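You operate a simulated robot arm through the tools that you are given. There is no shell and no other tool. Be economical: measure what you need, move in short steps, check, and stop when the job is done.

You run a simulated robot arm. Do the job below in one go: nothing can be reset, and whatever is moved stays where it is left.

TASK
Stain the two racked slides deep blue, rinse them in the water jar and let them drip.
Fine: the white upright rack ends on the drip tray, the blue jar shut again. Set down upright: white upright rack.

Only the result counts: the job must be done as asked and must still hold three seconds after the hand-in. Knocking over, shifting, dropping, spilling or breaking anything else fails it.

THE ROBOT
A 7-joint arm with a two-finger gripper, on a carriage that runs on a rail from [-2.161, 0.002] to [0.219, 0] (x, y) and turns from -187 to 145 degrees about z. Base frame: it is fixed where the carriage stands at the start and does not move with it; the origin is on the floor, on the carriage's upright axis, x ahead of it, y to its left, z up; the surface under the hand at the start is at about z = 0.762. Units: m, degrees, N and s.
Its first joint turns from -149.0 to 149.0 degrees. Places, roughly: blue jar [0.8, -0.6, 0.8]; floor of the drip tray [0.5, -0.6, 0.8]; lid of the blue jar [0.8, -0.6, 0.8]; tap of the rinse tank [1.1, -0.8, 0.8]; water jar [0.9, -0.6, 0.8]. Payload 2.45 kg.
The tool frame sits at the grasp point between the pads (the TCP): z along the fingers, y along the line on which they close. The tips reach 0.026 m beyond it. The gripper opens to 0.096 m. The gripper's body begins 0.069 m behind the TCP.
Orientation is told as [roll, pitch, yaw] about the base's x, y, z axes, in that order, counted from this pose: with the fingers straight down and closing along the base's y, the tool's x points along the base's -x, its y along +y and its z along -z.

THE INTERFACE
- The arm moves only by the tool nudge_tool. Its argument "moves" is a list of rows, each a list of 2 entries, a list of its own where there are three numbers: the shift along the base's x, y, z in m, then the turn, a rotation vector about the base's x, y, z in degrees. In form: [[[x, y, z], [ax, ay, az]], ...]. A call has 1 to 12 rows; each row shifts and turns the commanded pose from where the row before left it. "fingers" is the opening in per cent of the stroke, from 0 (shut) to 100 (fully open), set as the call begins (left out, the last holds). A row lasts 0.2 s, in which the tool goes at most 0.05 m and 8.6 degrees; a call with a longer step from one row to the next is refused whole, and so is a gripper value outside its range. Where a pose cannot be reached the arm comes as near as it can. A force on the tool above 90 N (or 10 N above the force at the start of the call, whichever is more), or a blocked arm, ends the call early, and 0.2 s more pass. The fingers move at their own pace and stop on an object; they squeeze with about 26 N. The grip force told is the motor's: it shows also when the fingers shut on nothing. Time passes only in rows, and 0.2 s behind the last, so rows that do not move let the fingers close. It gives the time, the measured TCP pose, the force on the tool (base axes), the opening and the grip force at its end, in the units of the frame above (readings bear some noise), with the torque about the TCP (base axes, N m) and any sound that the robot's microphone picked up.
- Cameras (640 x 400 px; columns grow to the right, rows downward): "scene" is now at [-0.0004, 0.0969, 1.6544]; the picture's right is [-0.87, -0.50, 0.00], its down [-0.32, 0.56, -0.76] and it looks along [0.38, -0.66, -0.64] (base axes); focal length 257 px, centre (320, 200). "wrist" rides on the gripper at [0.082, 0.003, -0.098] in the tool frame; the picture's right is [-0.04, 1.00, 0.00], its down [-0.73, -0.03, -0.68] and it looks along [-0.68, -0.03, 0.73] (tool axes); focal length 256 px, centre (320, 200). There is no depth. A picture from a camera that has moved, and an enlarged one, comes with that camera's place and axes in the base frame and with its lens.
- camera(camera): a new picture of that camera. No time passes.
- raise_lower(by): slides the trunk up (or, below 0, down) by that many m; the arm and the scene camera ride with it, the base frame stays. It gives what a move gives, with no picture.
- drive_base(legs): drives the robot by 1 to 6 legs, each [ahead, left, turn to the left] in m, m and degrees, along the robot's own axes; the way and the turn of a leg run together, so that a leg with both is an arc; at most 1.5 m and 180 degrees a leg. The arm and the cameras ride along, it lands a little off, and it stops where it bumps. It keeps to its track: a leg is cut to what the track allows. It gives what a move gives.
- pan_tilt(pan, tilt): turns the head with the scene camera to pan (to the left, within 155 degrees either way) and tilt (down, from -29 to 69), counted from straight ahead of the robot. It gives what a move gives.
- enlarge(camera, box): a new picture of the part [left, top, right, bottom] of that camera's present view, enlarged. No time passes.
- hand_in(): hands the job in; it is judged then, once.

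Work in short steps. Places have to be worked out from the pictures, the camera data and where the tool is seen: move nearer, look again, correct. Check each grasp and each placing, and mend what went wrong. You have 120 turns and 78 pictures in all, those below and enlarged ones among them. Open the gripper and draw the arm clear of the work before you hand the job in, unless the task says otherwise; then end with one line.

The tools are called after "Request:" by a JSON object that holds its "name" and its "arguments". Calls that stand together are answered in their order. nudge_tool: Moves the arm, as the interface text tells. Its arguments: {"type":"object","properties":{"moves":{"type":"array","items":{"type":"array"}},"fingers":{"type":"number"}},"required":["moves"]} The other tools are called the same way: raise_lower (by) slides the trunk up or down; drive_base (legs) drives the base; pan_tilt (pan, tilt) turns the head that bears the scene camera; camera (camera) takes a picture; enlarge (camera, box) takes an enlarged picture of a part of a camera's view; hand_in () hands the job in.

At the start:

```text
t: 0.0
tcp_pos: [0.5735, -0.7109, 1.2101]
orientation: [0.0, 0.1, 0.1]
wrist_force: [0.1, -0.5, -0.1]
moment: [-0.02, 0.02, 0.0]
width: 0.0956
grip_force: 0.2
trunk travel left (down, up): [-0.65, 0.06]
robot x, y, heading: [-0.0017, 0.002, -0.1]
head pan, tilt: [-60.1, 40.1]
```

scene: 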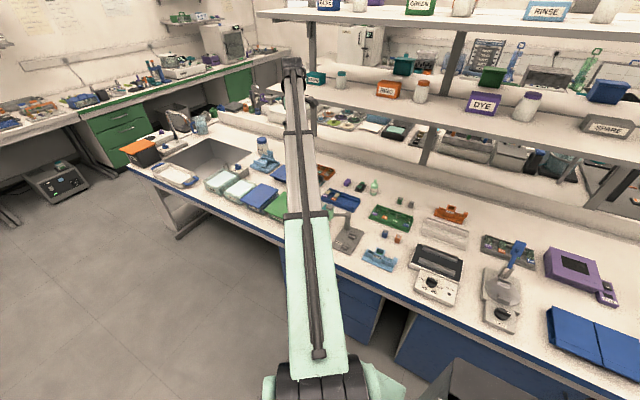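
wrist: 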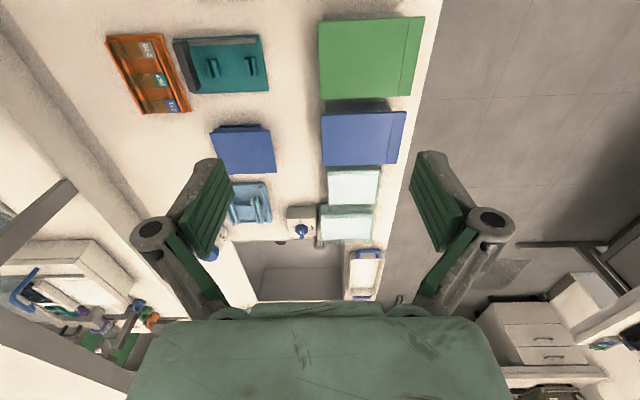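

The wrist view shows coloured trays and blocks ahead of the tool. I enlarge both views to identify the jars, rack and tray.

Request:
{"name": "enlarge", "arguments": {"camera": "wrist", "box": [90, 0, 450, 320]}}

Request:
{"name": "enlarge", "arguments": {"camera": "scene", "box": [120, 100, 440, 300]}}

```text
1.25 times, centred on (270, 160) of wrist
camera zoom: at [0.4919, -0.7067, 1.3059], right [0.04, 1.0, 0.0], down [0.73, -0.03, 0.68], along [0.68, -0.03, -0.73], focal length 320 px, centre (382, 250)
```

zoom: 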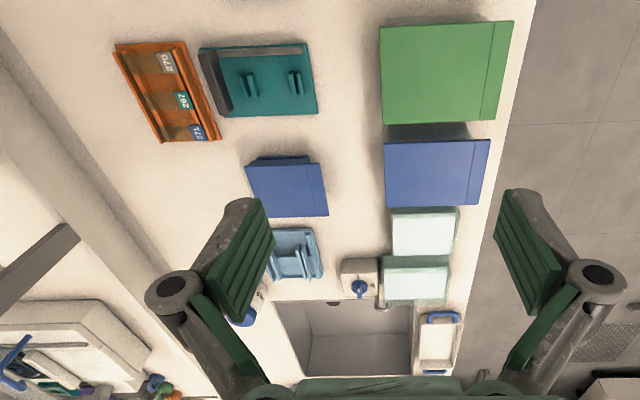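

```text
2.00 times, centred on (280, 200) of scene
camera zoom: at [-0.0004, 0.0969, 1.6544], right [-0.87, -0.5, 0.0], down [-0.32, 0.56, -0.76], along [0.38, -0.66, -0.64], focal length 515 px, centre (400, 200)
```

zoom: 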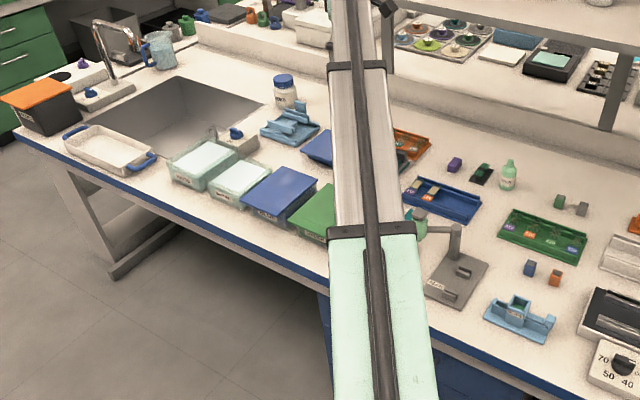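

The blue lid sits at around x 0.8, with two pale jars beyond it. I need to find the drip tray and the white rack, so I move the tool back along x for a wider wrist view.

Request:
{"name": "nudge_tool", "arguments": {"moves": [[[-0.05, 0, 0], [0, 0, 0]], [[-0.05, 0, 0], [0, 0, 0]], [[-0.05, 0, 0], [0, 0, 0]], [[-0.05, 0, 0], [0, 0, 0]], [[-0.05, 0, 0], [0, 0, 0]], [[-0.05, 0, 0], [0, 0, 0]], [[-0.05, 0, 0], [0, 0, 0]]]}}

Request:
{"name": "camera", "arguments": {"camera": "wrist"}}

Request:
{"name": "camera", "arguments": {"camera": "scene"}}

```text
t: 1.6
tcp_pos: [0.2199, -0.7095, 1.2123]
orientation: [0.0, 0.0, -0.1]
wrist_force: [-0.2, -0.2, 0.1]
moment: [-0.01, -0.02, 0.02]
width: 0.0961
grip_force: 0.0
trunk travel left (down, up): [-0.65, 0.06]
robot x, y, heading: [-0.001, 0.0057, -0.3]
head pan, tilt: [-60.1, 40.1]
```

```text
73 pictures are left
camera wrist: at [0.1378, -0.7056, 1.3076], right [0.04, 1.0, 0.0], down [0.73, -0.03, 0.68], along [0.68, -0.03, -0.73], focal length 256 px, centre (320, 200)
```

wrist: 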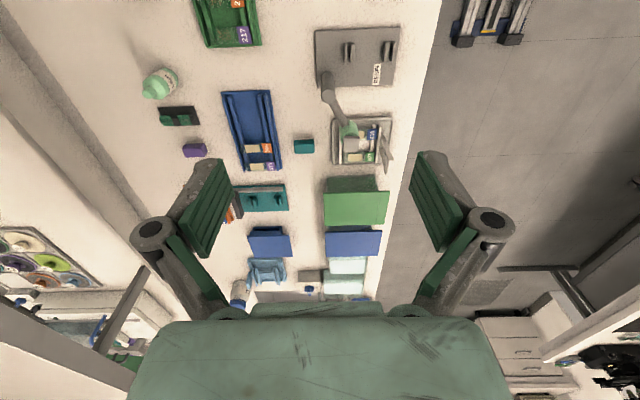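

```text
72 pictures are left
camera scene: at [-0.0007, 0.0969, 1.6544], right [-0.87, -0.5, 0.0], down [-0.32, 0.56, -0.76], along [0.38, -0.66, -0.64], focal length 257 px, centre (320, 200)
```

scene: 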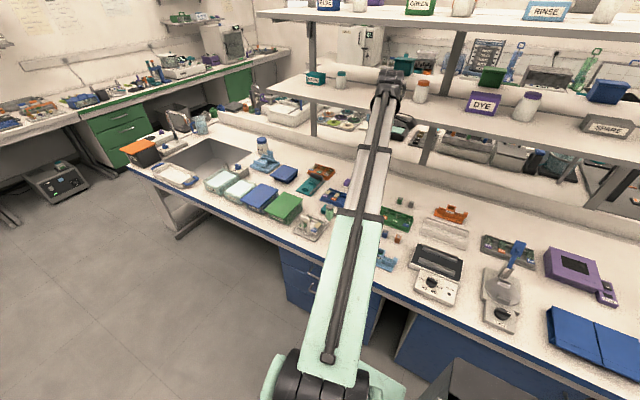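

Request:
{"name": "enlarge", "arguments": {"camera": "scene", "box": [190, 140, 350, 240]}}

Request:
{"name": "enlarge", "arguments": {"camera": "wrist", "box": [220, 90, 420, 215]}}

```text
4.00 times, centred on (270, 190) of scene
camera zoom: at [-0.0007, 0.0969, 1.6544], right [-0.87, -0.5, 0.0], down [-0.32, 0.56, -0.76], along [0.38, -0.66, -0.64], focal length 1029 px, centre (520, 240)
```

zoom: 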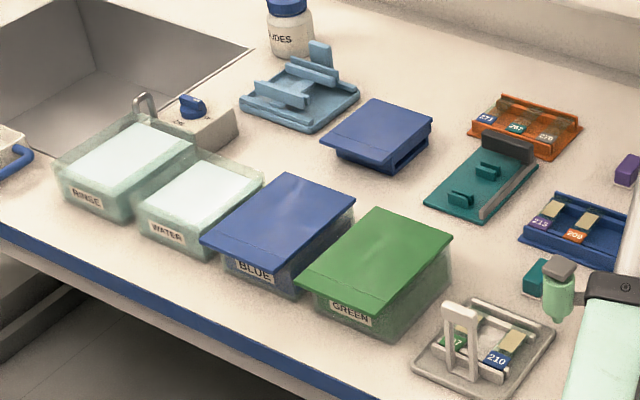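

```text
3.20 times, centred on (320, 152) of wrist
camera zoom: at [0.1378, -0.7056, 1.3076], right [0.04, 1.0, 0.0], down [0.73, -0.03, 0.68], along [0.68, -0.03, -0.73], focal length 819 px, centre (320, 352)
```

zoom: 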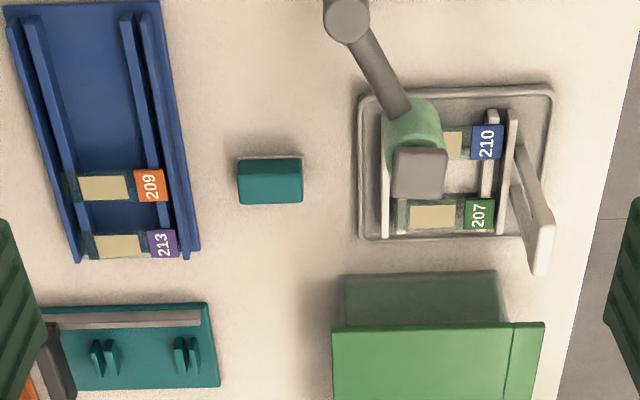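

The white rack (slides 207 and 210) stands on the drip tray at about (0.44, -0.62), next to a grey stand whose arm reaches over it. I lower the tool for a closer look at that arm.

Request:
{"name": "nudge_tool", "arguments": {"moves": [[[0, 0.03, -0.03], [0, 0, 0]], [[0, 0.03, -0.035], [0, 0, 0]], [[0, 0.03, -0.035], [0, 0, 0]], [[0, 0, -0.04], [0, 0, 0]], [[0, 0, -0.04], [0, 0, 0]]]}}

Request:
{"name": "camera", "arguments": {"camera": "wrist"}}

Request:
{"name": "enlarge", "arguments": {"camera": "scene", "box": [280, 180, 440, 280]}}

```text
t: 2.8
tcp_pos: [0.2237, -0.6223, 1.0285]
orientation: [0.1, -0.1, 0.0]
wrist_force: [0.5, 0.0, -0.4]
moment: [-0.02, -0.01, -0.01]
width: 0.096
grip_force: 0.0
trunk travel left (down, up): [-0.65, 0.06]
robot x, y, heading: [0.0036, -0.0033, -0.2]
head pan, tilt: [-60.1, 40.1]
```

```text
69 pictures are left
camera wrist: at [0.1411, -0.6193, 1.1248], right [0.04, 1.0, 0.0], down [0.73, -0.03, 0.68], along [0.68, -0.03, -0.73], focal length 256 px, centre (320, 200)
```

wrist: 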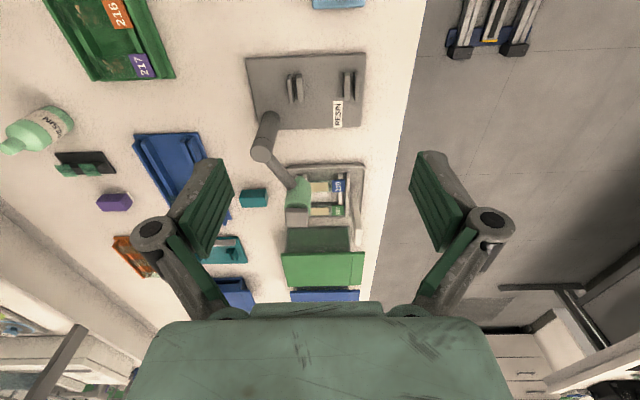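

```text
4.00 times, centred on (360, 230) of scene
camera zoom: at [-0.0004, 0.0967, 1.6545], right [-0.87, -0.5, 0.0], down [-0.32, 0.56, -0.76], along [0.38, -0.66, -0.64], focal length 1029 px, centre (160, 80)
```

zoom: 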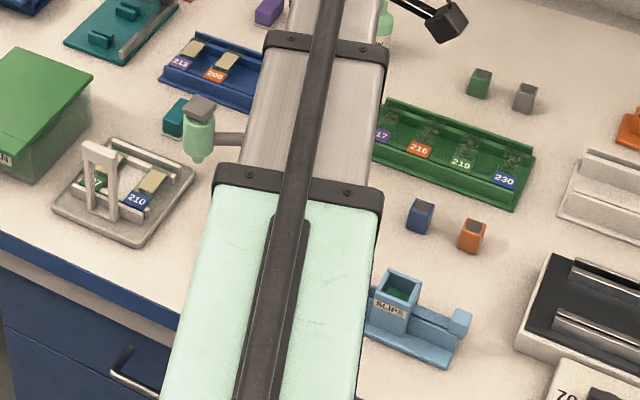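

The bottle of resin on the swing arm hangs at about (0.38, -0.65), tip z about 0.83, just at the tray's -x edge. I turn the camera to look along -y at the rack's handle.

Request:
{"name": "nudge_tool", "arguments": {"moves": [[[0.0, 0.02, 0.02], [0, 0, -8.2]], [[0.02, 0.02, 0.0], [0, 0, -8.2]], [[0.02, 0.02, 0], [0, 0, -8.2]], [[0.02, 0.02, 0], [0, 0, -8.2]], [[0.03, 0.02, 0], [0, 0, -8.2]], [[0.03, 0.02, 0], [0, 0, -8.2]], [[0.03, 0.02, 0], [0, 0, -8.2]], [[0.03, 0.01, 0], [0, 0, -8.2]], [[0.03, 0.01, 0], [0, 0, -8.2]], [[0.02, 0.01, 0], [0, 0, -8.2]], [[0, 0, 0], [0, 0, -8]]]}}

Request:
{"name": "camera", "arguments": {"camera": "wrist"}}

```text
t: 5.2
tcp_pos: [0.455, -0.4504, 1.0514]
orientation: [0.1, 0.0, -90.0]
wrist_force: [0.6, -0.5, -0.4]
moment: [0.01, 0.01, 0.05]
width: 0.0959
grip_force: 0.1
trunk travel left (down, up): [-0.65, 0.06]
robot x, y, heading: [-0.0027, -0.004, -0.0]
head pan, tilt: [-60.1, 40.1]
```

```text
67 pictures are left
camera wrist: at [0.4579, -0.3686, 1.1473], right [1.0, -0.04, 0.0], down [-0.03, -0.73, 0.68], along [-0.03, -0.68, -0.73], focal length 256 px, centre (320, 200)
```

wrist: 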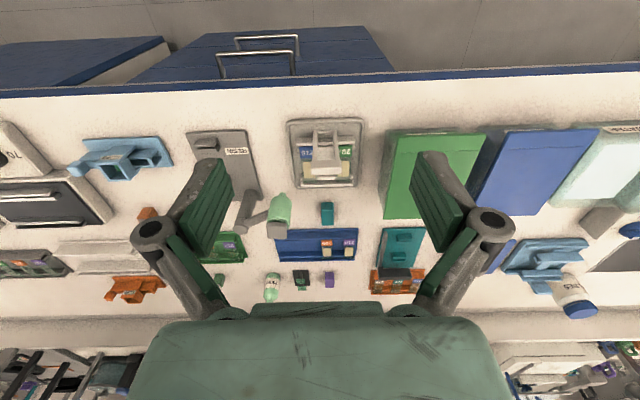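

The rack is now seen from the front. I enlarge the rack and the blue jar.

Request:
{"name": "enlarge", "arguments": {"camera": "wrist", "box": [240, 100, 400, 200]}}

Request:
{"name": "enlarge", "arguments": {"camera": "wrist", "box": [380, 100, 640, 262]}}

```text
4.00 times, centred on (320, 150) of wrist
camera zoom: at [0.4579, -0.3686, 1.1473], right [1.0, -0.04, 0.0], down [-0.03, -0.73, 0.68], along [-0.03, -0.68, -0.73], focal length 1024 px, centre (320, 400)
```

zoom: 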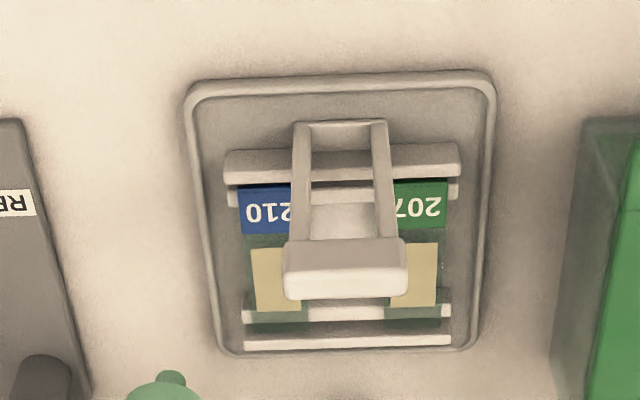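

```text
2.46 times, centred on (510, 181) of wrist
camera zoom: at [0.4579, -0.3686, 1.1473], right [1.0, -0.04, 0.0], down [-0.03, -0.73, 0.68], along [-0.03, -0.68, -0.73], focal length 630 px, centre (-148, 247)
```

zoom: 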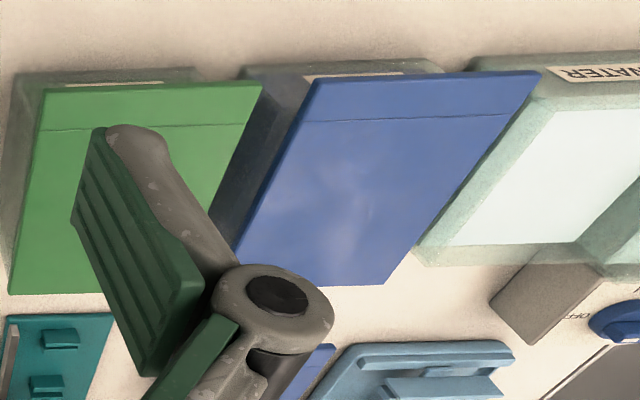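

The rack handle is an inverted U with its bar along x at about (0.457, -0.575, 0.865). The blue lid overhangs the jar's front by a lip at y about -0.55, z about 0.828, x 0.71–0.835. I turn the yaw back and move toward the front of the jar, so I can tip the hand horizontal and pinch that lip.

Request:
{"name": "nudge_tool", "arguments": {"moves": [[[0.02, 0.02, 0], [0, 0, 8.2]], [[0.03, 0.01, 0], [0, 0, 8.2]], [[0.03, 0, 0], [0, 0, 8.2]], [[0.03, 0, 0], [0, 0, 8.2]], [[0.03, 0, 0], [0, 0, 8.2]], [[0.03, 0, 0], [0, 0, 8.2]], [[0.03, 0, 0], [0, 0, 8.2]], [[0.03, 0, 0], [0, 0, 8.2]], [[0.03, 0, 0], [0, 0, 8.2]], [[0.03, 0, 0], [0, 0, 8.2]], [[0.025, 0, 0], [0, 0, 8]]]}}

Request:
{"name": "nudge_tool", "arguments": {"moves": [[[0, 0, 0], [-8.2, 0, 0]], [[0, 0, 0], [-8.2, 0, 0]], [[0, 0, 0], [-8.2, 0, 0]], [[0, 0, 0], [-8.2, 0, 0]], [[0, 0, 0], [-8.2, 0, 0]], [[0, 0, 0], [-8.2, 0, 0]], [[0, 0, 0], [-8.2, 0, 0]], [[0, 0, 0], [-8.2, 0, 0]], [[0, 0, 0], [-8.2, 0, 0]], [[0, 0, 0], [-8.2, 0, 0]], [[0, 0, 0], [-8, 0, 0]]]}}

Request:
{"name": "camera", "arguments": {"camera": "wrist"}}

Request:
{"name": "camera", "arguments": {"camera": "scene"}}

```text
t: 7.6
tcp_pos: [0.7705, -0.42, 1.0495]
orientation: [0.1, -0.1, 0.1]
wrist_force: [0.3, 0.9, -0.4]
moment: [0.02, -0.01, 0.01]
width: 0.0962
grip_force: 0.0
trunk travel left (down, up): [-0.65, 0.06]
robot x, y, heading: [-0.0037, 0.0003, 0.3]
head pan, tilt: [-60.1, 40.1]
```

```text
t: 10.0
tcp_pos: [0.7694, -0.4202, 1.0501]
orientation: [-90.1, -0.1, 0.1]
wrist_force: [-0.2, 0.3, -0.7]
moment: [0.03, 0.03, 0.0]
width: 0.096
grip_force: 0.1
trunk travel left (down, up): [-0.65, 0.06]
robot x, y, heading: [-0.0005, -0.0015, -0.1]
head pan, tilt: [-60.1, 40.1]
```

```text
64 pictures are left
camera wrist: at [0.6874, -0.3213, 1.0443], right [0.04, 0.0, -1.0], down [0.73, 0.68, 0.03], along [0.68, -0.73, 0.03], focal length 256 px, centre (320, 200)
```

wrist: 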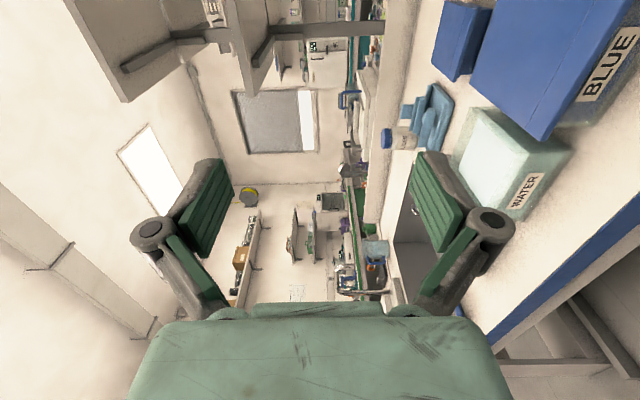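

```text
63 pictures are left
camera scene: at [-0.0003, 0.0969, 1.6544], right [-0.87, -0.5, 0.0], down [-0.32, 0.56, -0.76], along [0.38, -0.66, -0.64], focal length 257 px, centre (320, 200)
```

scene: 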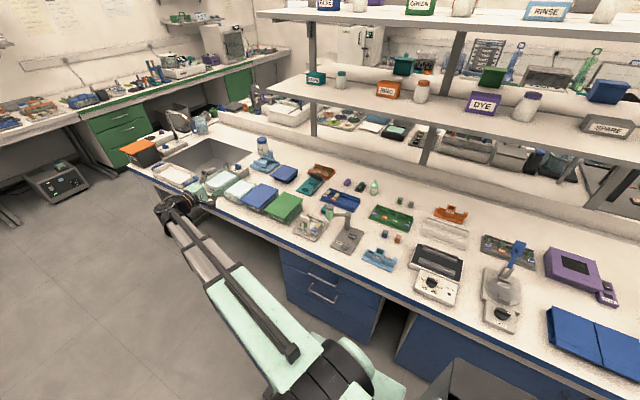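

The scene view is now clear and the hand is horizontal. I part-close the fingers, descend to lid height in front of the bench edge, and look.

Request:
{"name": "nudge_tool", "arguments": {"moves": [[[0, 0, -0.045], [0, 0, 0]], [[0, 0, -0.045], [0, 0, 0]], [[0, 0, -0.045], [0, 0, 0]], [[0, 0, -0.045], [0, 0, 0]], [[0, 0, -0.037], [0, 0, 0]]], "fingers": 45}}

Request:
{"name": "camera", "arguments": {"camera": "wrist"}}

Request:
{"name": "enlarge", "arguments": {"camera": "scene", "box": [170, 150, 330, 250]}}

```text
t: 11.2
tcp_pos: [0.7706, -0.4192, 0.8338]
orientation: [-89.9, 0.0, 0.0]
wrist_force: [0.8, -0.1, 0.2]
moment: [0.01, -0.01, 0.03]
width: 0.0433
grip_force: 0.1
trunk travel left (down, up): [-0.65, 0.06]
robot x, y, heading: [0.0018, -0.0002, -0.1]
head pan, tilt: [-60.1, 40.1]
```

```text
62 pictures are left
camera wrist: at [0.6873, -0.3215, 0.8276], right [0.04, 0.0, -1.0], down [0.73, 0.68, 0.03], along [0.68, -0.73, 0.03], focal length 256 px, centre (320, 200)
```

wrist: 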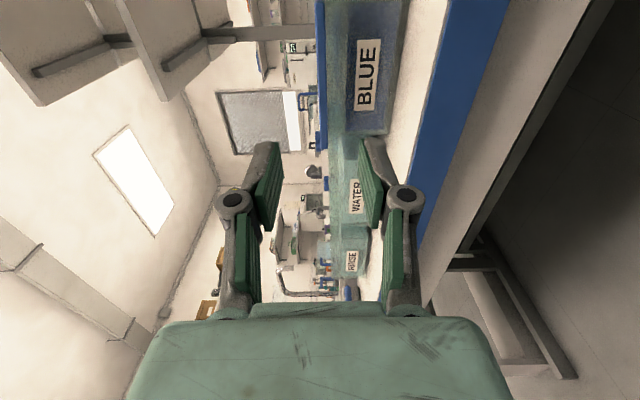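

```text
4.00 times, centred on (250, 200) of scene
camera zoom: at [-0.0002, 0.0968, 1.6545], right [-0.87, -0.5, 0.0], down [-0.32, 0.56, -0.76], along [0.38, -0.66, -0.64], focal length 1029 px, centre (600, 200)
```

zoom: 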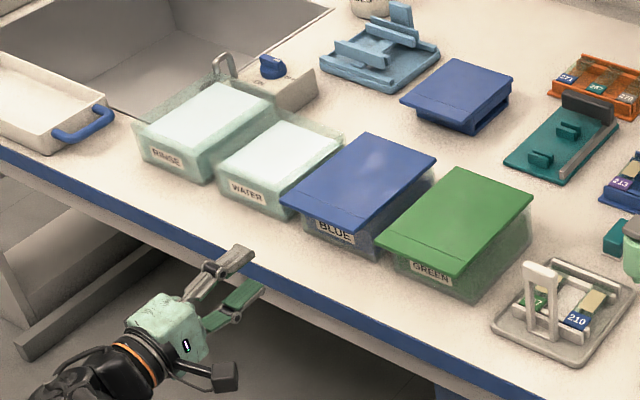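

The lid's edge lies almost level with the camera. I enlarge to get its height and thickness.

Request:
{"name": "enlarge", "arguments": {"camera": "wrist", "box": [280, 0, 440, 100]}}

```text
4.00 times, centred on (360, 50) of wrist
camera zoom: at [0.6873, -0.3215, 0.8276], right [0.04, 0.0, -1.0], down [0.73, 0.68, 0.03], along [0.68, -0.73, 0.03], focal length 1024 px, centre (160, 800)
```

zoom: 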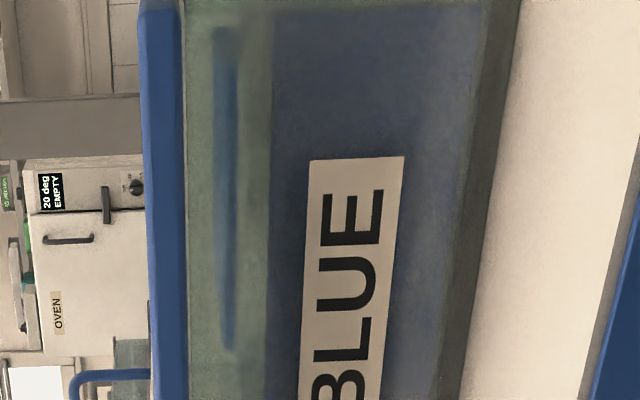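

The lid lip spans z ≈ 0.825–0.833 with its front edge near y ≈ -0.551; the jar wall is about 2 cm behind it. I advance so the pads straddle the lip without touching the jar.

Request:
{"name": "nudge_tool", "arguments": {"moves": [[[0, -0.04, -0.0045], [0, 0, 0]], [[0, -0.04, 0], [0, 0, 0]], [[0, -0.03, 0], [0, 0, 0]], [[0, -0.012, 0], [0, 0, 0]], [[0, 0, 0], [0, 0, 0]]]}}

Request:
{"name": "camera", "arguments": {"camera": "wrist"}}

Request:
{"name": "enlarge", "arguments": {"camera": "scene", "box": [210, 160, 290, 210]}}

```text
t: 12.4
tcp_pos: [0.7711, -0.5441, 0.8285]
orientation: [-90.1, 0.1, 0.0]
wrist_force: [-0.7, 0.7, 0.5]
moment: [0.0, 0.0, -0.02]
width: 0.0431
grip_force: 0.1
trunk travel left (down, up): [-0.65, 0.06]
robot x, y, heading: [0.0042, -0.0, 0.2]
head pan, tilt: [-60.1, 40.1]
```

```text
59 pictures are left
camera wrist: at [0.6881, -0.4442, 0.8231], right [0.04, 0.0, -1.0], down [0.73, 0.68, 0.03], along [0.68, -0.73, 0.03], focal length 256 px, centre (320, 200)
```

wrist: 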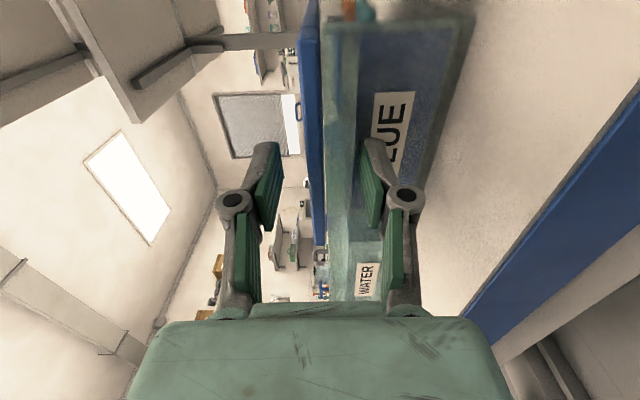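

```text
8.00 times, centred on (250, 185) of scene
camera zoom: at [-0.0004, 0.0968, 1.6544], right [-0.87, -0.5, 0.0], down [-0.32, 0.56, -0.76], along [0.38, -0.66, -0.64], focal length 2058 px, centre (880, 320)
```

zoom: 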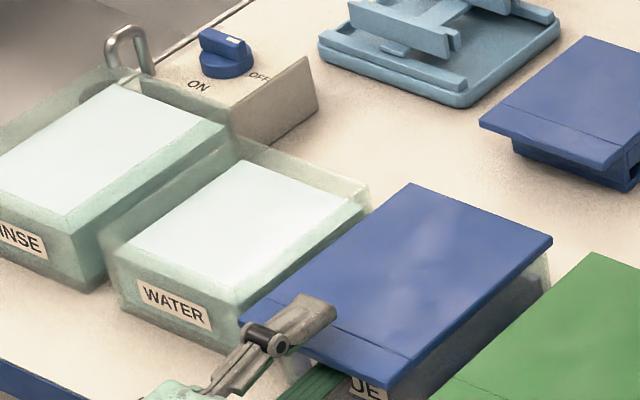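

The fingers straddle the lip. I close them and check.

Request:
{"name": "nudge_tool", "arguments": {"moves": [[[0, 0, 0], [0, 0, 0]], [[0, 0, 0], [0, 0, 0]], [[0, 0, 0], [0, 0, 0]]], "fingers": 0}}

```text
t: 13.2
tcp_pos: [0.7693, -0.542, 0.8305]
orientation: [-90.2, -0.1, 0.0]
wrist_force: [3.8, 1.4, 9.7]
moment: [-0.24, 0.03, -0.22]
width: 0.0068
grip_force: 34.8
trunk travel left (down, up): [-0.65, 0.06]
robot x, y, heading: [-0.0005, 0.002, -0.1]
head pan, tilt: [-60.1, 40.1]
```

The lip is gripped (6.8 mm). I lift 1.5 cm gently to see whether the lid is hinged or free.

Request:
{"name": "nudge_tool", "arguments": {"moves": [[[0, 0, 0.005], [0, 0, 0]], [[0, 0, 0.005], [0, 0, 0]], [[0, 0, 0.005], [0, 0, 0]]]}}

Request:
{"name": "enlarge", "arguments": {"camera": "scene", "box": [210, 160, 290, 210]}}

```text
t: 14.0
tcp_pos: [0.7704, -0.5426, 0.8424]
orientation: [-89.9, 0.1, 0.1]
wrist_force: [6.4, -2.2, -5.2]
moment: [0.74, -0.06, -0.07]
width: 0.0072
grip_force: 35.7
trunk travel left (down, up): [-0.65, 0.06]
robot x, y, heading: [0.0018, -0.0016, -0.0]
head pan, tilt: [-60.1, 40.1]
```

```text
8.00 times, centred on (250, 185) of scene
camera zoom: at [0.0009, 0.0963, 1.6544], right [-0.87, -0.5, 0.0], down [-0.32, 0.56, -0.76], along [0.38, -0.66, -0.65], focal length 2058 px, centre (880, 320)
```

zoom: 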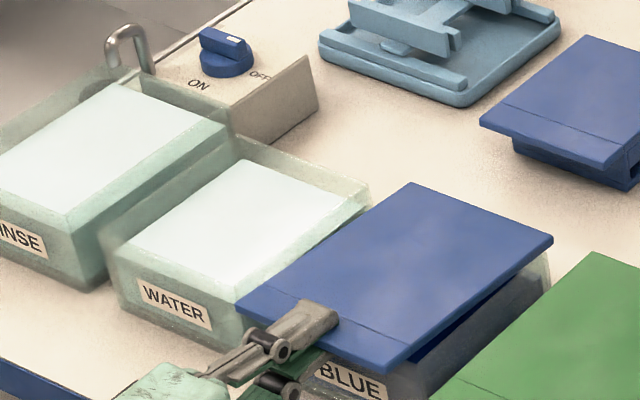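

The front rises while the back edge stays put, which suggests a rear hinge near y ≈ -0.72. I follow a small arc about it and look again.

Request:
{"name": "nudge_tool", "arguments": {"moves": [[[0, 0, 0], [4.4, 0, 0]], [[0, -0.0022, 0.0172], [5.6, 0, 0]], [[0, -0.0042, 0.0181], [6, 0, 0]], [[0, -0.0061, 0.0177], [6, 0, 0]]]}}

Request:
{"name": "enlarge", "arguments": {"camera": "scene", "box": [210, 150, 306, 210]}}

```text
t: 15.0
tcp_pos: [0.771, -0.5543, 0.895]
orientation: [-67.9, -0.1, 0.3]
wrist_force: [17.8, 9.8, 4.4]
moment: [-0.07, -0.4, 0.62]
width: 0.0068
grip_force: 35.2
trunk travel left (down, up): [-0.65, 0.06]
robot x, y, heading: [-0.0012, -0.0042, 0.2]
head pan, tilt: [-60.1, 40.1]
```

```text
6.67 times, centred on (258, 180) of scene
camera zoom: at [0.0012, 0.0983, 1.6544], right [-0.87, -0.5, 0.0], down [-0.32, 0.56, -0.76], along [0.38, -0.66, -0.64], focal length 1715 px, centre (733, 333)
```

zoom: 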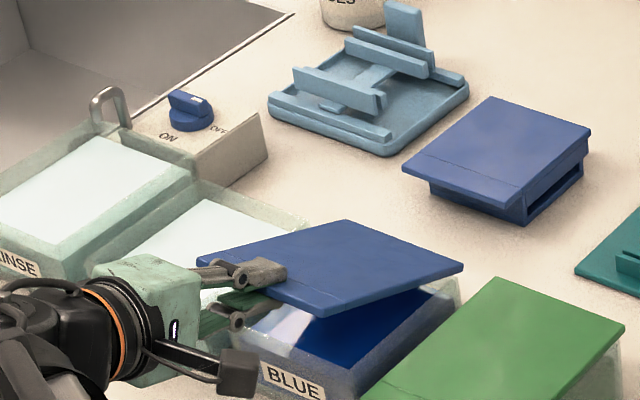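

The lid is hinged at the back and opening well. There is some sideways force (+x 18 N), so I ease the tool slightly to +x while continuing the arc to 54°.

Request:
{"name": "nudge_tool", "arguments": {"moves": [[[0.002, -0.0108, 0.0223], [8, 0, 0]], [[0.002, -0.0139, 0.0206], [8, 0, 0]], [[0, -0.0166, 0.0184], [8, 0, 0]], [[0, -0.0191, 0.016], [8, 0, 0]]]}}

Request:
{"name": "enlarge", "arguments": {"camera": "scene", "box": [210, 140, 306, 200]}}

```text
t: 16.0
tcp_pos: [0.7699, -0.6171, 0.9713]
orientation: [-35.8, 0.1, -0.1]
wrist_force: [3.2, 3.1, 0.5]
moment: [0.36, -0.53, 0.24]
width: 0.0071
grip_force: 34.9
trunk travel left (down, up): [-0.65, 0.06]
robot x, y, heading: [0.001, -0.0014, -0.1]
head pan, tilt: [-60.1, 40.1]
```

```text
6.67 times, centred on (258, 170) of scene
camera zoom: at [0.0001, 0.0974, 1.6542], right [-0.87, -0.5, 0.0], down [-0.32, 0.56, -0.76], along [0.38, -0.66, -0.64], focal length 1715 px, centre (733, 400)
```

zoom: 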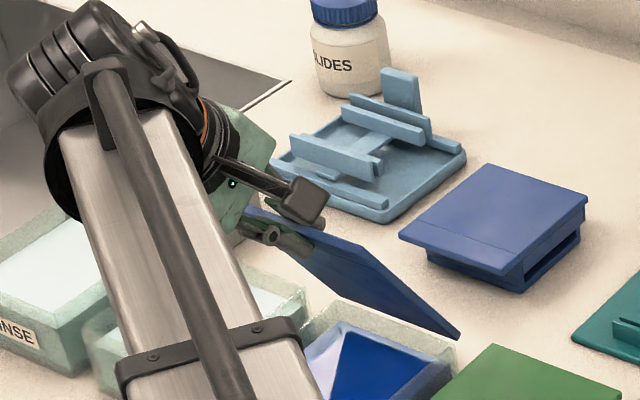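

The lid swings cleanly with low forces. I continue the arc to about 102°.

Request:
{"name": "nudge_tool", "arguments": {"moves": [[[0, -0.021, 0.0132], [8, 0, 0]], [[0, -0.0227, 0.0101], [8, 0, 0]], [[0, -0.0239, 0.0068], [8, 0, 0]], [[0, -0.0246, 0.0035], [8, 0, 0]], [[0, -0.0248, 0], [8, 0, 0]], [[0, -0.0246, -0.0035], [8, 0, 0]]]}}

Request:
{"name": "enlarge", "arguments": {"camera": "scene", "box": [190, 110, 318, 190]}}

```text
t: 17.4
tcp_pos: [0.7604, -0.7339, 1.0051]
orientation: [11.8, -0.5, 0.1]
wrist_force: [25.7, -3.2, 6.9]
moment: [-0.37, -0.35, -0.59]
width: 0.0074
grip_force: 35.4
out of reach, approached as far as the arm can: row 6
trunk travel left (down, up): [-0.65, 0.06]
robot x, y, heading: [0.0008, 0.0005, -0.1]
head pan, tilt: [-60.1, 40.1]
```

```text
5.00 times, centred on (254, 150) of scene
camera zoom: at [0.002, 0.0972, 1.655], right [-0.87, -0.5, 0.0], down [-0.32, 0.56, -0.76], along [0.38, -0.66, -0.65], focal length 1286 px, centre (650, 450)
```

zoom: 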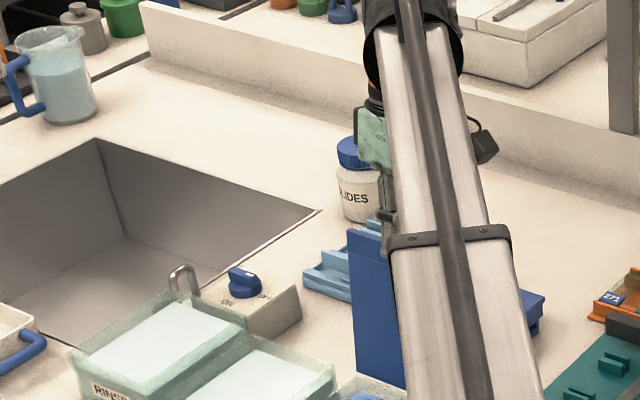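

I'm at the reach limit with the lid just past vertical (about 95°). I open the fingers slightly so the lid stays caged between them, and see how it behaves.

Request:
{"name": "nudge_tool", "arguments": {"moves": [[[0, 0, 0], [0, 0, 0]], [[0, 0, 0], [0, 0, 0]]], "fingers": 30}}

Request:
{"name": "camera", "arguments": {"camera": "wrist"}}

```text
t: 18.0
tcp_pos: [0.7523, -0.7354, 1.0026]
orientation: [11.9, 0.0, 0.0]
wrist_force: [0.0, -1.2, 1.0]
moment: [0.01, 0.01, -0.03]
width: 0.029
grip_force: 0.1
trunk travel left (down, up): [-0.65, 0.06]
robot x, y, heading: [-0.0053, 0.0033, 0.2]
head pan, tilt: [-60.1, 40.1]
```

```text
53 pictures are left
camera wrist: at [0.6696, -0.7523, 1.0962], right [0.04, 0.98, 0.21], down [0.73, -0.17, 0.66], along [0.68, 0.12, -0.72], focal length 256 px, centre (320, 200)
```

wrist: 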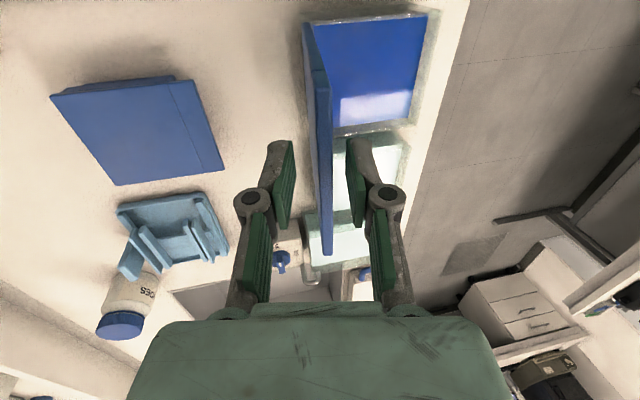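

The lid stands upright between the fingers. I look closer to see which finger, if any, it leans on.

Request:
{"name": "enlarge", "arguments": {"camera": "wrist", "box": [220, 120, 420, 245]}}

```text
3.20 times, centred on (320, 182) of wrist
camera zoom: at [0.6696, -0.7523, 1.0962], right [0.04, 0.98, 0.21], down [0.73, -0.17, 0.66], along [0.68, 0.12, -0.72], focal length 819 px, centre (320, 256)
```

zoom: 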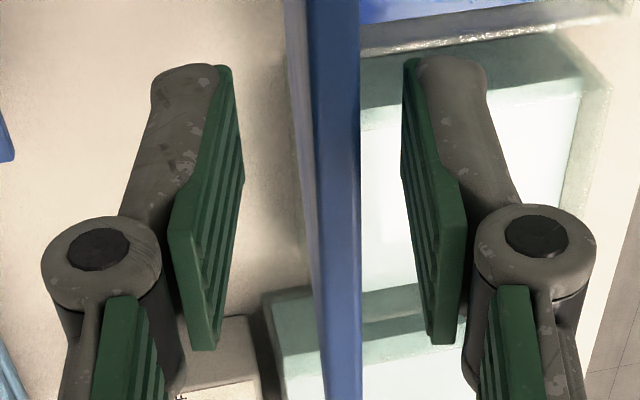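

The lid stands free of both fingers, so it holds by itself. I open a little more and slide the trunk straight up to clear it.

Request:
{"name": "nudge_tool", "arguments": {"moves": [[[0, 0, 0], [0, 0, 0]]], "fingers": 50}}

Request:
{"name": "raise_lower", "arguments": {"by": 0.058}}

Request:
{"name": "camera", "arguments": {"camera": "wrist"}}

```text
t: 18.4
tcp_pos: [0.7536, -0.735, 1.0022]
orientation: [11.9, -0.1, 0.0]
wrist_force: [-0.1, 0.3, 0.5]
moment: [-0.03, 0.02, -0.03]
width: 0.0483
grip_force: 0.0
trunk travel left (down, up): [-0.65, 0.06]
robot x, y, heading: [0.001, 0.0022, -0.1]
head pan, tilt: [-60.1, 40.1]
```

```text
t: 19.4
tcp_pos: [0.7522, -0.7343, 1.0596]
orientation: [11.9, -0.1, 0.0]
wrist_force: [-0.1, -0.9, -0.6]
moment: [-0.02, 0.01, 0.01]
width: 0.0481
grip_force: 0.0
trunk travel left (down, up): [-0.708, 0.002]
robot x, y, heading: [0.0014, -0.0012, 0.2]
head pan, tilt: [-60.1, 40.1]
```

```text
51 pictures are left
camera wrist: at [0.6706, -0.7521, 1.1538], right [0.04, 0.98, 0.21], down [0.73, -0.17, 0.66], along [0.68, 0.13, -0.72], focal length 256 px, centre (320, 200)
```

wrist: 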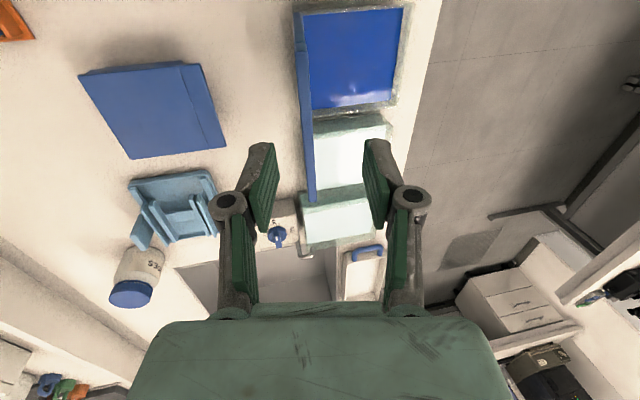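

The lid stays open by itself. I leave along -x (parallel to the lid) with some rise, then level the tool and head for the rack.

Request:
{"name": "nudge_tool", "arguments": {"moves": [[[-0.03, 0, 0.02], [0, 0, 0]], [[-0.03, 0, 0.02], [0, 0, 0]], [[-0.04, 0, 0], [-3, 0, 0]], [[-0.04, 0.0, 0], [-3, 0, 0]], [[-0.03, 0.03, 0], [-3, 0, 0]], [[-0.03, 0.03, 0], [-2.9, 0, 0]], [[-0.03, 0.03, 0], [0, 0, 0]], [[-0.03, 0.03, 0], [0, 0, 0]], [[-0.035, 0.03, 0], [0, 0, 0]]]}}

Request:
{"name": "enlarge", "arguments": {"camera": "scene", "box": [180, 140, 340, 240]}}

Request:
{"name": "camera", "arguments": {"camera": "wrist"}}

```text
t: 21.4
tcp_pos: [0.4558, -0.5838, 1.0967]
orientation: [0.0, 0.0, 0.0]
wrist_force: [0.3, 0.7, 0.8]
moment: [0.01, -0.04, 0.01]
width: 0.0476
grip_force: 0.0
trunk travel left (down, up): [-0.708, 0.002]
robot x, y, heading: [0.0004, -0.0013, 0.1]
head pan, tilt: [-60.1, 40.1]
```

```text
4.00 times, centred on (260, 190) of scene
camera zoom: at [-0.0008, 0.0972, 1.7124], right [-0.87, -0.5, 0.0], down [-0.32, 0.56, -0.76], along [0.38, -0.66, -0.64], focal length 1029 px, centre (560, 240)
```

zoom: 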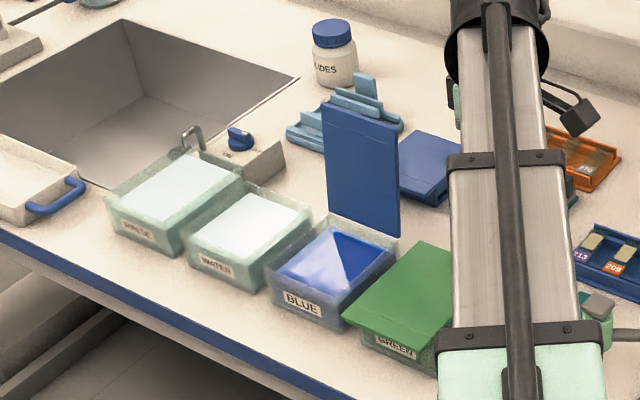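

```text
49 pictures are left
camera wrist: at [0.374, -0.5802, 1.193], right [0.04, 1.0, 0.0], down [0.73, -0.03, 0.68], along [0.68, -0.03, -0.73], focal length 256 px, centre (320, 200)
```

wrist: 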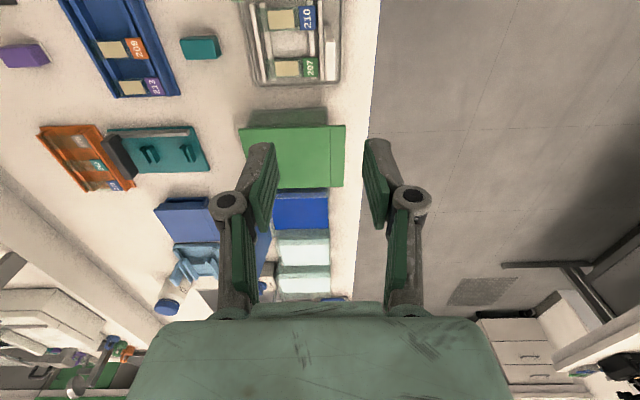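

The jar is open and the lid stands upright. I enlarge the rack in this view to locate the handle precisely.

Request:
{"name": "enlarge", "arguments": {"camera": "wrist", "box": [220, 0, 380, 100]}}

```text
4.00 times, centred on (300, 50) of wrist
camera zoom: at [0.374, -0.5802, 1.193], right [0.04, 1.0, 0.0], down [0.73, -0.03, 0.68], along [0.68, -0.03, -0.73], focal length 1024 px, centre (400, 800)
```

zoom: 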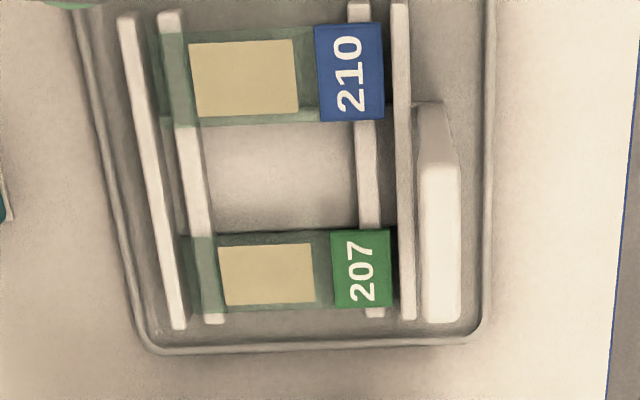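

The bar is centred at (0.458, -0.573), z 0.854–0.870, 12 mm thick along y. I descend over it in steps.

Request:
{"name": "nudge_tool", "arguments": {"moves": [[[0.002, 0.011, -0.04], [0, 0, 0]], [[0, 0, -0.045], [0, 0, 0]], [[0, 0, -0.045], [0, 0, 0]], [[0, 0, -0.03], [0, 0, 0]], [[0, 0, 0], [0, 0, 0]]], "fingers": 50}}

Request:
{"name": "camera", "arguments": {"camera": "wrist"}}

```text
t: 22.6
tcp_pos: [0.4582, -0.5726, 0.9383]
orientation: [0.0, -0.1, 0.0]
wrist_force: [0.5, 0.3, -0.7]
moment: [0.02, 0.03, -0.01]
width: 0.0479
grip_force: 0.1
trunk travel left (down, up): [-0.708, 0.002]
robot x, y, heading: [0.0012, 0.0013, -0.1]
head pan, tilt: [-60.1, 40.1]
```

```text
47 pictures are left
camera wrist: at [0.3762, -0.5685, 1.0344], right [0.04, 1.0, 0.0], down [0.73, -0.03, 0.68], along [0.68, -0.03, -0.73], focal length 256 px, centre (320, 200)
```

wrist: 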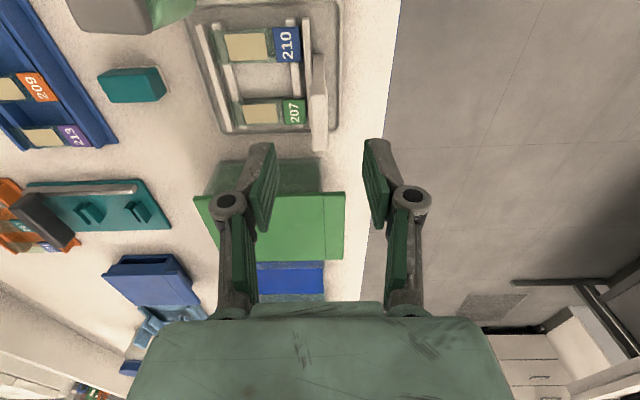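

The bar is still directly below at (0.457, -0.573). I descend the remaining 7.6 cm and close.

Request:
{"name": "nudge_tool", "arguments": {"moves": [[[0, 0, -0.03], [0, 0, 0]], [[0, 0, -0.026], [0, 0, 0]], [[0, 0, -0.02], [0, 0, 0]], [[0, 0, 0], [0, 0, 0]]]}}

Request:
{"name": "nudge_tool", "arguments": {"moves": [[[0, 0, 0], [0, 0, 0]], [[0, 0, 0], [0, 0, 0]], [[0, 0, 0], [0, 0, 0]]], "fingers": 0}}

Request:
{"name": "camera", "arguments": {"camera": "wrist"}}

```text
t: 23.6
tcp_pos: [0.4595, -0.571, 0.8621]
orientation: [0.0, 0.0, 0.0]
wrist_force: [0.6, -0.2, -0.3]
moment: [-0.01, 0.02, 0.01]
width: 0.0478
grip_force: 0.1
trunk travel left (down, up): [-0.708, 0.002]
robot x, y, heading: [0.0029, 0.0015, -0.1]
head pan, tilt: [-60.1, 40.1]
```

```text
t: 24.4
tcp_pos: [0.4603, -0.5717, 0.863]
orientation: [0.1, -0.1, 0.1]
wrist_force: [0.2, 0.0, 3.8]
moment: [-0.01, 0.01, 0.0]
width: 0.0104
grip_force: 26.0
trunk travel left (down, up): [-0.708, 0.002]
robot x, y, heading: [-0.0039, -0.0003, -0.1]
head pan, tilt: [-60.1, 40.1]
```

```text
46 pictures are left
camera wrist: at [0.377, -0.5681, 0.9593], right [0.04, 1.0, 0.0], down [0.73, -0.03, 0.68], along [0.68, -0.03, -0.73], focal length 256 px, centre (320, 200)
```

wrist: 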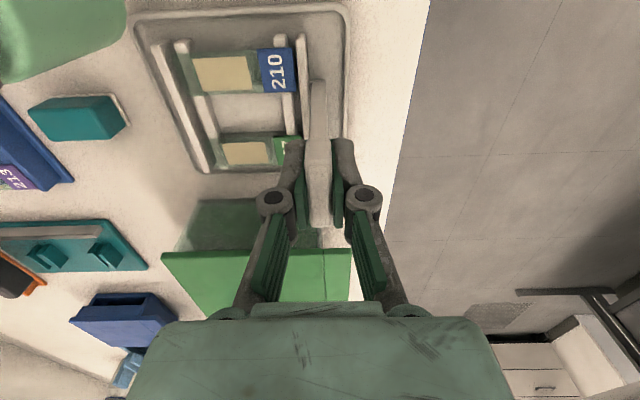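

The bar is gripped at 10.4 mm; the rack rests on the tray at TCP (0.460, -0.5715, 0.863). I lift slowly and check the rack stays level.

Request:
{"name": "nudge_tool", "arguments": {"moves": [[[0, 0, 0.01], [0, 0, 0]], [[0.002, 0, 0.015], [0, 0, 0]], [[0.003, 0, 0.02], [0, 0, 0]], [[0.005, 0, 0.025], [0, 0, 0]], [[0, 0, 0.03], [0, 0, 0]], [[0, 0, 0.03], [0, 0, 0]], [[0, 0, 0], [0, 0, 0]]]}}

Request:
{"name": "camera", "arguments": {"camera": "wrist"}}

Request:
{"name": "enlarge", "arguments": {"camera": "scene", "box": [220, 160, 380, 260]}}

```text
t: 26.0
tcp_pos: [0.4688, -0.5749, 0.9945]
orientation: [0.0, -0.1, 0.0]
wrist_force: [-0.5, -0.6, -0.4]
moment: [0.01, -0.02, 0.01]
width: 0.0111
grip_force: 26.5
trunk travel left (down, up): [-0.708, 0.002]
robot x, y, heading: [0.0023, 0.0033, 0.1]
head pan, tilt: [-60.1, 40.1]
```

```text
45 pictures are left
camera wrist: at [0.3866, -0.5712, 1.0911], right [0.04, 1.0, 0.0], down [0.73, -0.03, 0.68], along [0.68, -0.03, -0.73], focal length 256 px, centre (320, 200)
```

wrist: 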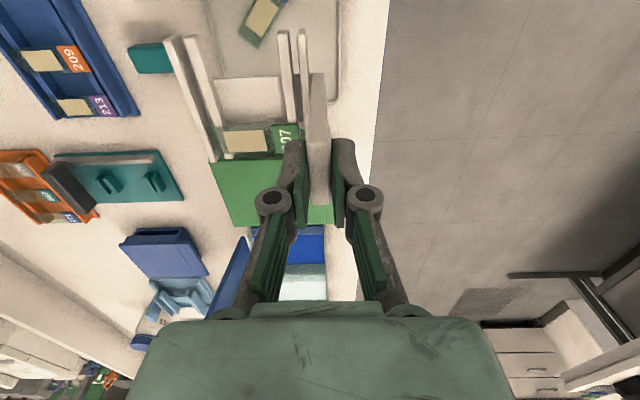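

```text
4.00 times, centred on (300, 210) of scene
camera zoom: at [-0.0004, 0.0969, 1.7124], right [-0.87, -0.5, 0.0], down [-0.32, 0.56, -0.76], along [0.38, -0.66, -0.64], focal length 1029 px, centre (400, 160)
```

zoom: 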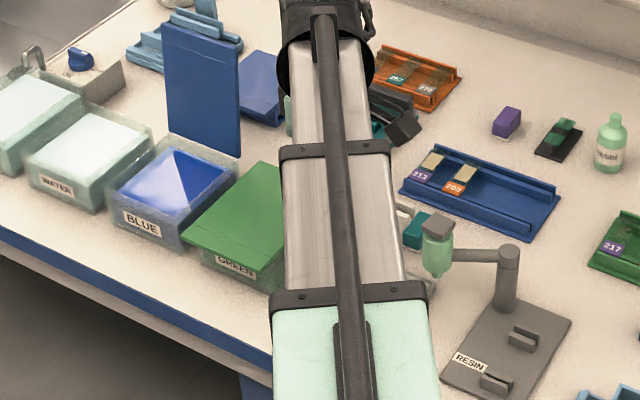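

Slide 210 appears to have come out of the rack. I zoom in to see where it is.

Request:
{"name": "enlarge", "arguments": {"camera": "wrist", "box": [160, 0, 352, 120]}}

```text
3.33 times, centred on (256, 60) of wrist
camera zoom: at [0.3866, -0.5712, 1.0911], right [0.04, 1.0, 0.0], down [0.73, -0.03, 0.68], along [0.68, -0.03, -0.73], focal length 853 px, centre (533, 667)
```

zoom: 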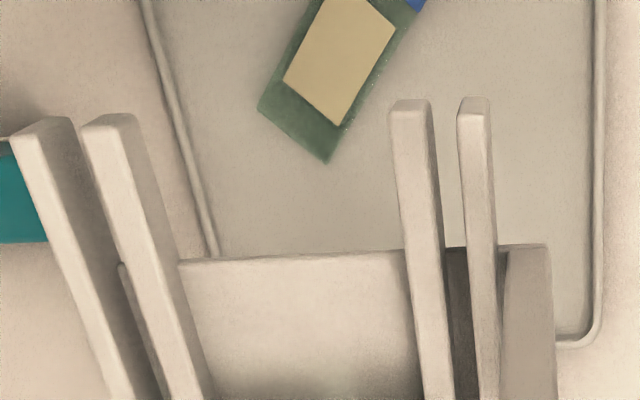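

Slide 210 has dropped onto the drip tray, lying diagonally near (0.42, -0.625). It was probably clipped by the resin bottle. I'll mend this: park the rack with 207 on the flat green jar lid (centre about (0.617, -0.63), z ≈ 0.833), re-rack 210, then continue. First I move gently above the green lid.

Request:
{"name": "nudge_tool", "arguments": {"moves": [[[0.008, 0, 0], [0, 0, 0]], [[0.015, -0.002, 0], [0, 0, 0]], [[0.02, -0.003, 0], [0, 0, 0]], [[0.025, -0.003, 0], [0, 0, 0]], [[0.025, -0.003, 0], [0, 0, 0]], [[0.025, -0.003, 0], [0, 0, 0]], [[0.02, -0.002, 0], [0, 0, 0]], [[0.01, 0, 0], [0, 0, 0]], [[0, 0, 0], [0, 0, 0]]]}}

Request:
{"name": "enlarge", "arguments": {"camera": "scene", "box": [220, 160, 380, 260]}}

Request:
{"name": "camera", "arguments": {"camera": "wrist"}}

```text
t: 28.0
tcp_pos: [0.6179, -0.5901, 0.996]
orientation: [0.0, -0.1, 0.0]
wrist_force: [0.4, 0.1, 0.2]
moment: [0.06, -0.01, 0.0]
width: 0.0114
grip_force: 26.1
trunk travel left (down, up): [-0.708, 0.002]
robot x, y, heading: [0.0, -0.0028, 0.2]
head pan, tilt: [-60.1, 40.1]
```

```text
4.00 times, centred on (300, 210) of scene
camera zoom: at [-0.0003, 0.0968, 1.7124], right [-0.87, -0.5, 0.0], down [-0.32, 0.56, -0.76], along [0.38, -0.66, -0.64], focal length 1029 px, centre (400, 160)
```

zoom: 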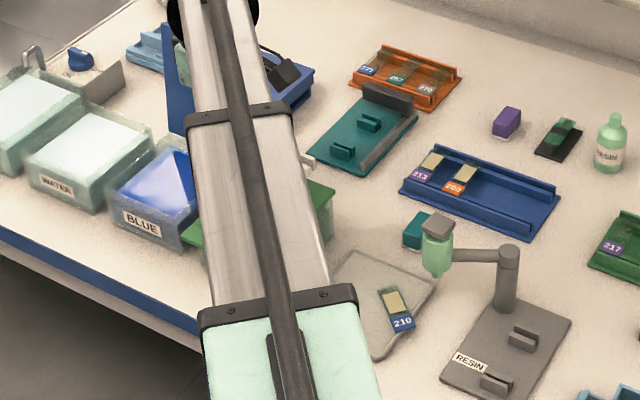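

```text
41 pictures are left
camera wrist: at [0.5354, -0.5871, 1.0908], right [0.04, 1.0, 0.0], down [0.73, -0.03, 0.68], along [0.68, -0.03, -0.73], focal length 256 px, centre (320, 200)
```

wrist: 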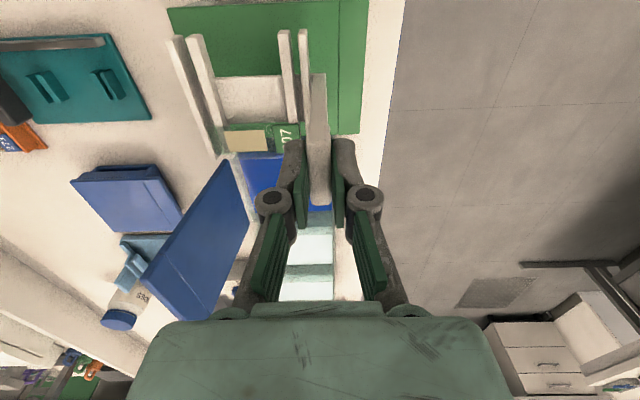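

Slide 210 lies intact on the tray at about (0.42, -0.625). Now I lower the rack gently onto the green lid, expecting contact near TCP z ≈ 0.925.

Request:
{"name": "nudge_tool", "arguments": {"moves": [[[0, 0, -0.02], [0, 0, 0]], [[0, 0, -0.02], [0, 0, 0]], [[0, 0, -0.012], [0, 0, 0]], [[0, 0, -0.006], [0, 0, 0]], [[0, 0, -0.004], [0, 0, 0]], [[0, 0, -0.003], [0, 0, 0]], [[0, 0, 0], [0, 0, 0]]]}}

Request:
{"name": "nudge_tool", "arguments": {"moves": [[[0, 0, -0.003], [0, 0, 0]], [[0, 0, 0], [0, 0, 0]]]}}

```text
t: 29.6
tcp_pos: [0.6163, -0.5915, 0.9305]
orientation: [0.0, -0.2, 0.0]
wrist_force: [-1.1, 1.0, 19.8]
moment: [-0.11, -0.06, -0.01]
width: 0.0105
grip_force: 25.6
trunk travel left (down, up): [-0.708, 0.002]
robot x, y, heading: [-0.0016, -0.0003, -0.1]
head pan, tilt: [-60.1, 40.1]
```

```text
t: 30.2
tcp_pos: [0.6159, -0.5917, 0.9263]
orientation: [0.0, -0.3, 0.0]
wrist_force: [0.8, -0.5, 19.1]
moment: [-0.2, -0.04, -0.03]
width: 0.0104
grip_force: 26.6
trunk travel left (down, up): [-0.708, 0.002]
robot x, y, heading: [0.0028, -0.0005, 0.2]
head pan, tilt: [-60.1, 40.1]
```

Contact is felt (19 N) at TCP z ≈ 0.93. I release and rise.

Request:
{"name": "nudge_tool", "arguments": {"moves": [[[0, 0, 0], [0, 0, 0]], [[0, 0, 0], [0, 0, 0]], [[0, 0, 0.02], [0, 0, 0]], [[0, 0, 0.03], [0, 0, 0]], [[0, 0, 0.04], [0, 0, 0]], [[0, 0, 0.04], [0, 0, 0]]], "fingers": 40}}

Request:
{"name": "camera", "arguments": {"camera": "wrist"}}

```text
t: 31.6
tcp_pos: [0.6186, -0.5912, 1.0519]
orientation: [0.0, -0.1, -0.1]
wrist_force: [0.5, 0.2, 0.0]
moment: [-0.03, -0.02, -0.02]
width: 0.0384
grip_force: 0.0
trunk travel left (down, up): [-0.708, 0.002]
robot x, y, heading: [0.0017, -0.003, 0.1]
head pan, tilt: [-60.1, 40.1]
```

```text
40 pictures are left
camera wrist: at [0.5367, -0.5884, 1.1479], right [0.04, 1.0, 0.0], down [0.73, -0.03, 0.68], along [0.68, -0.03, -0.73], focal length 256 px, centre (320, 200)
```

wrist: 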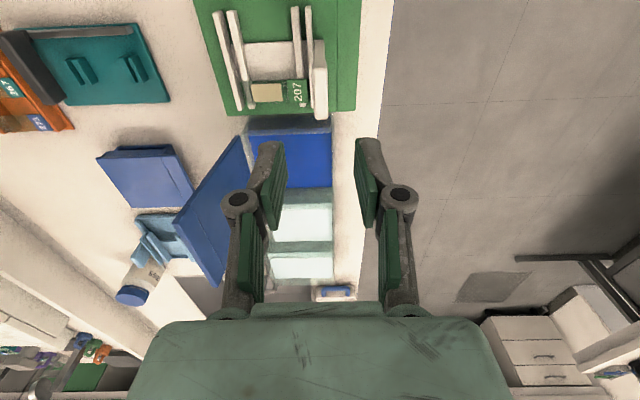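

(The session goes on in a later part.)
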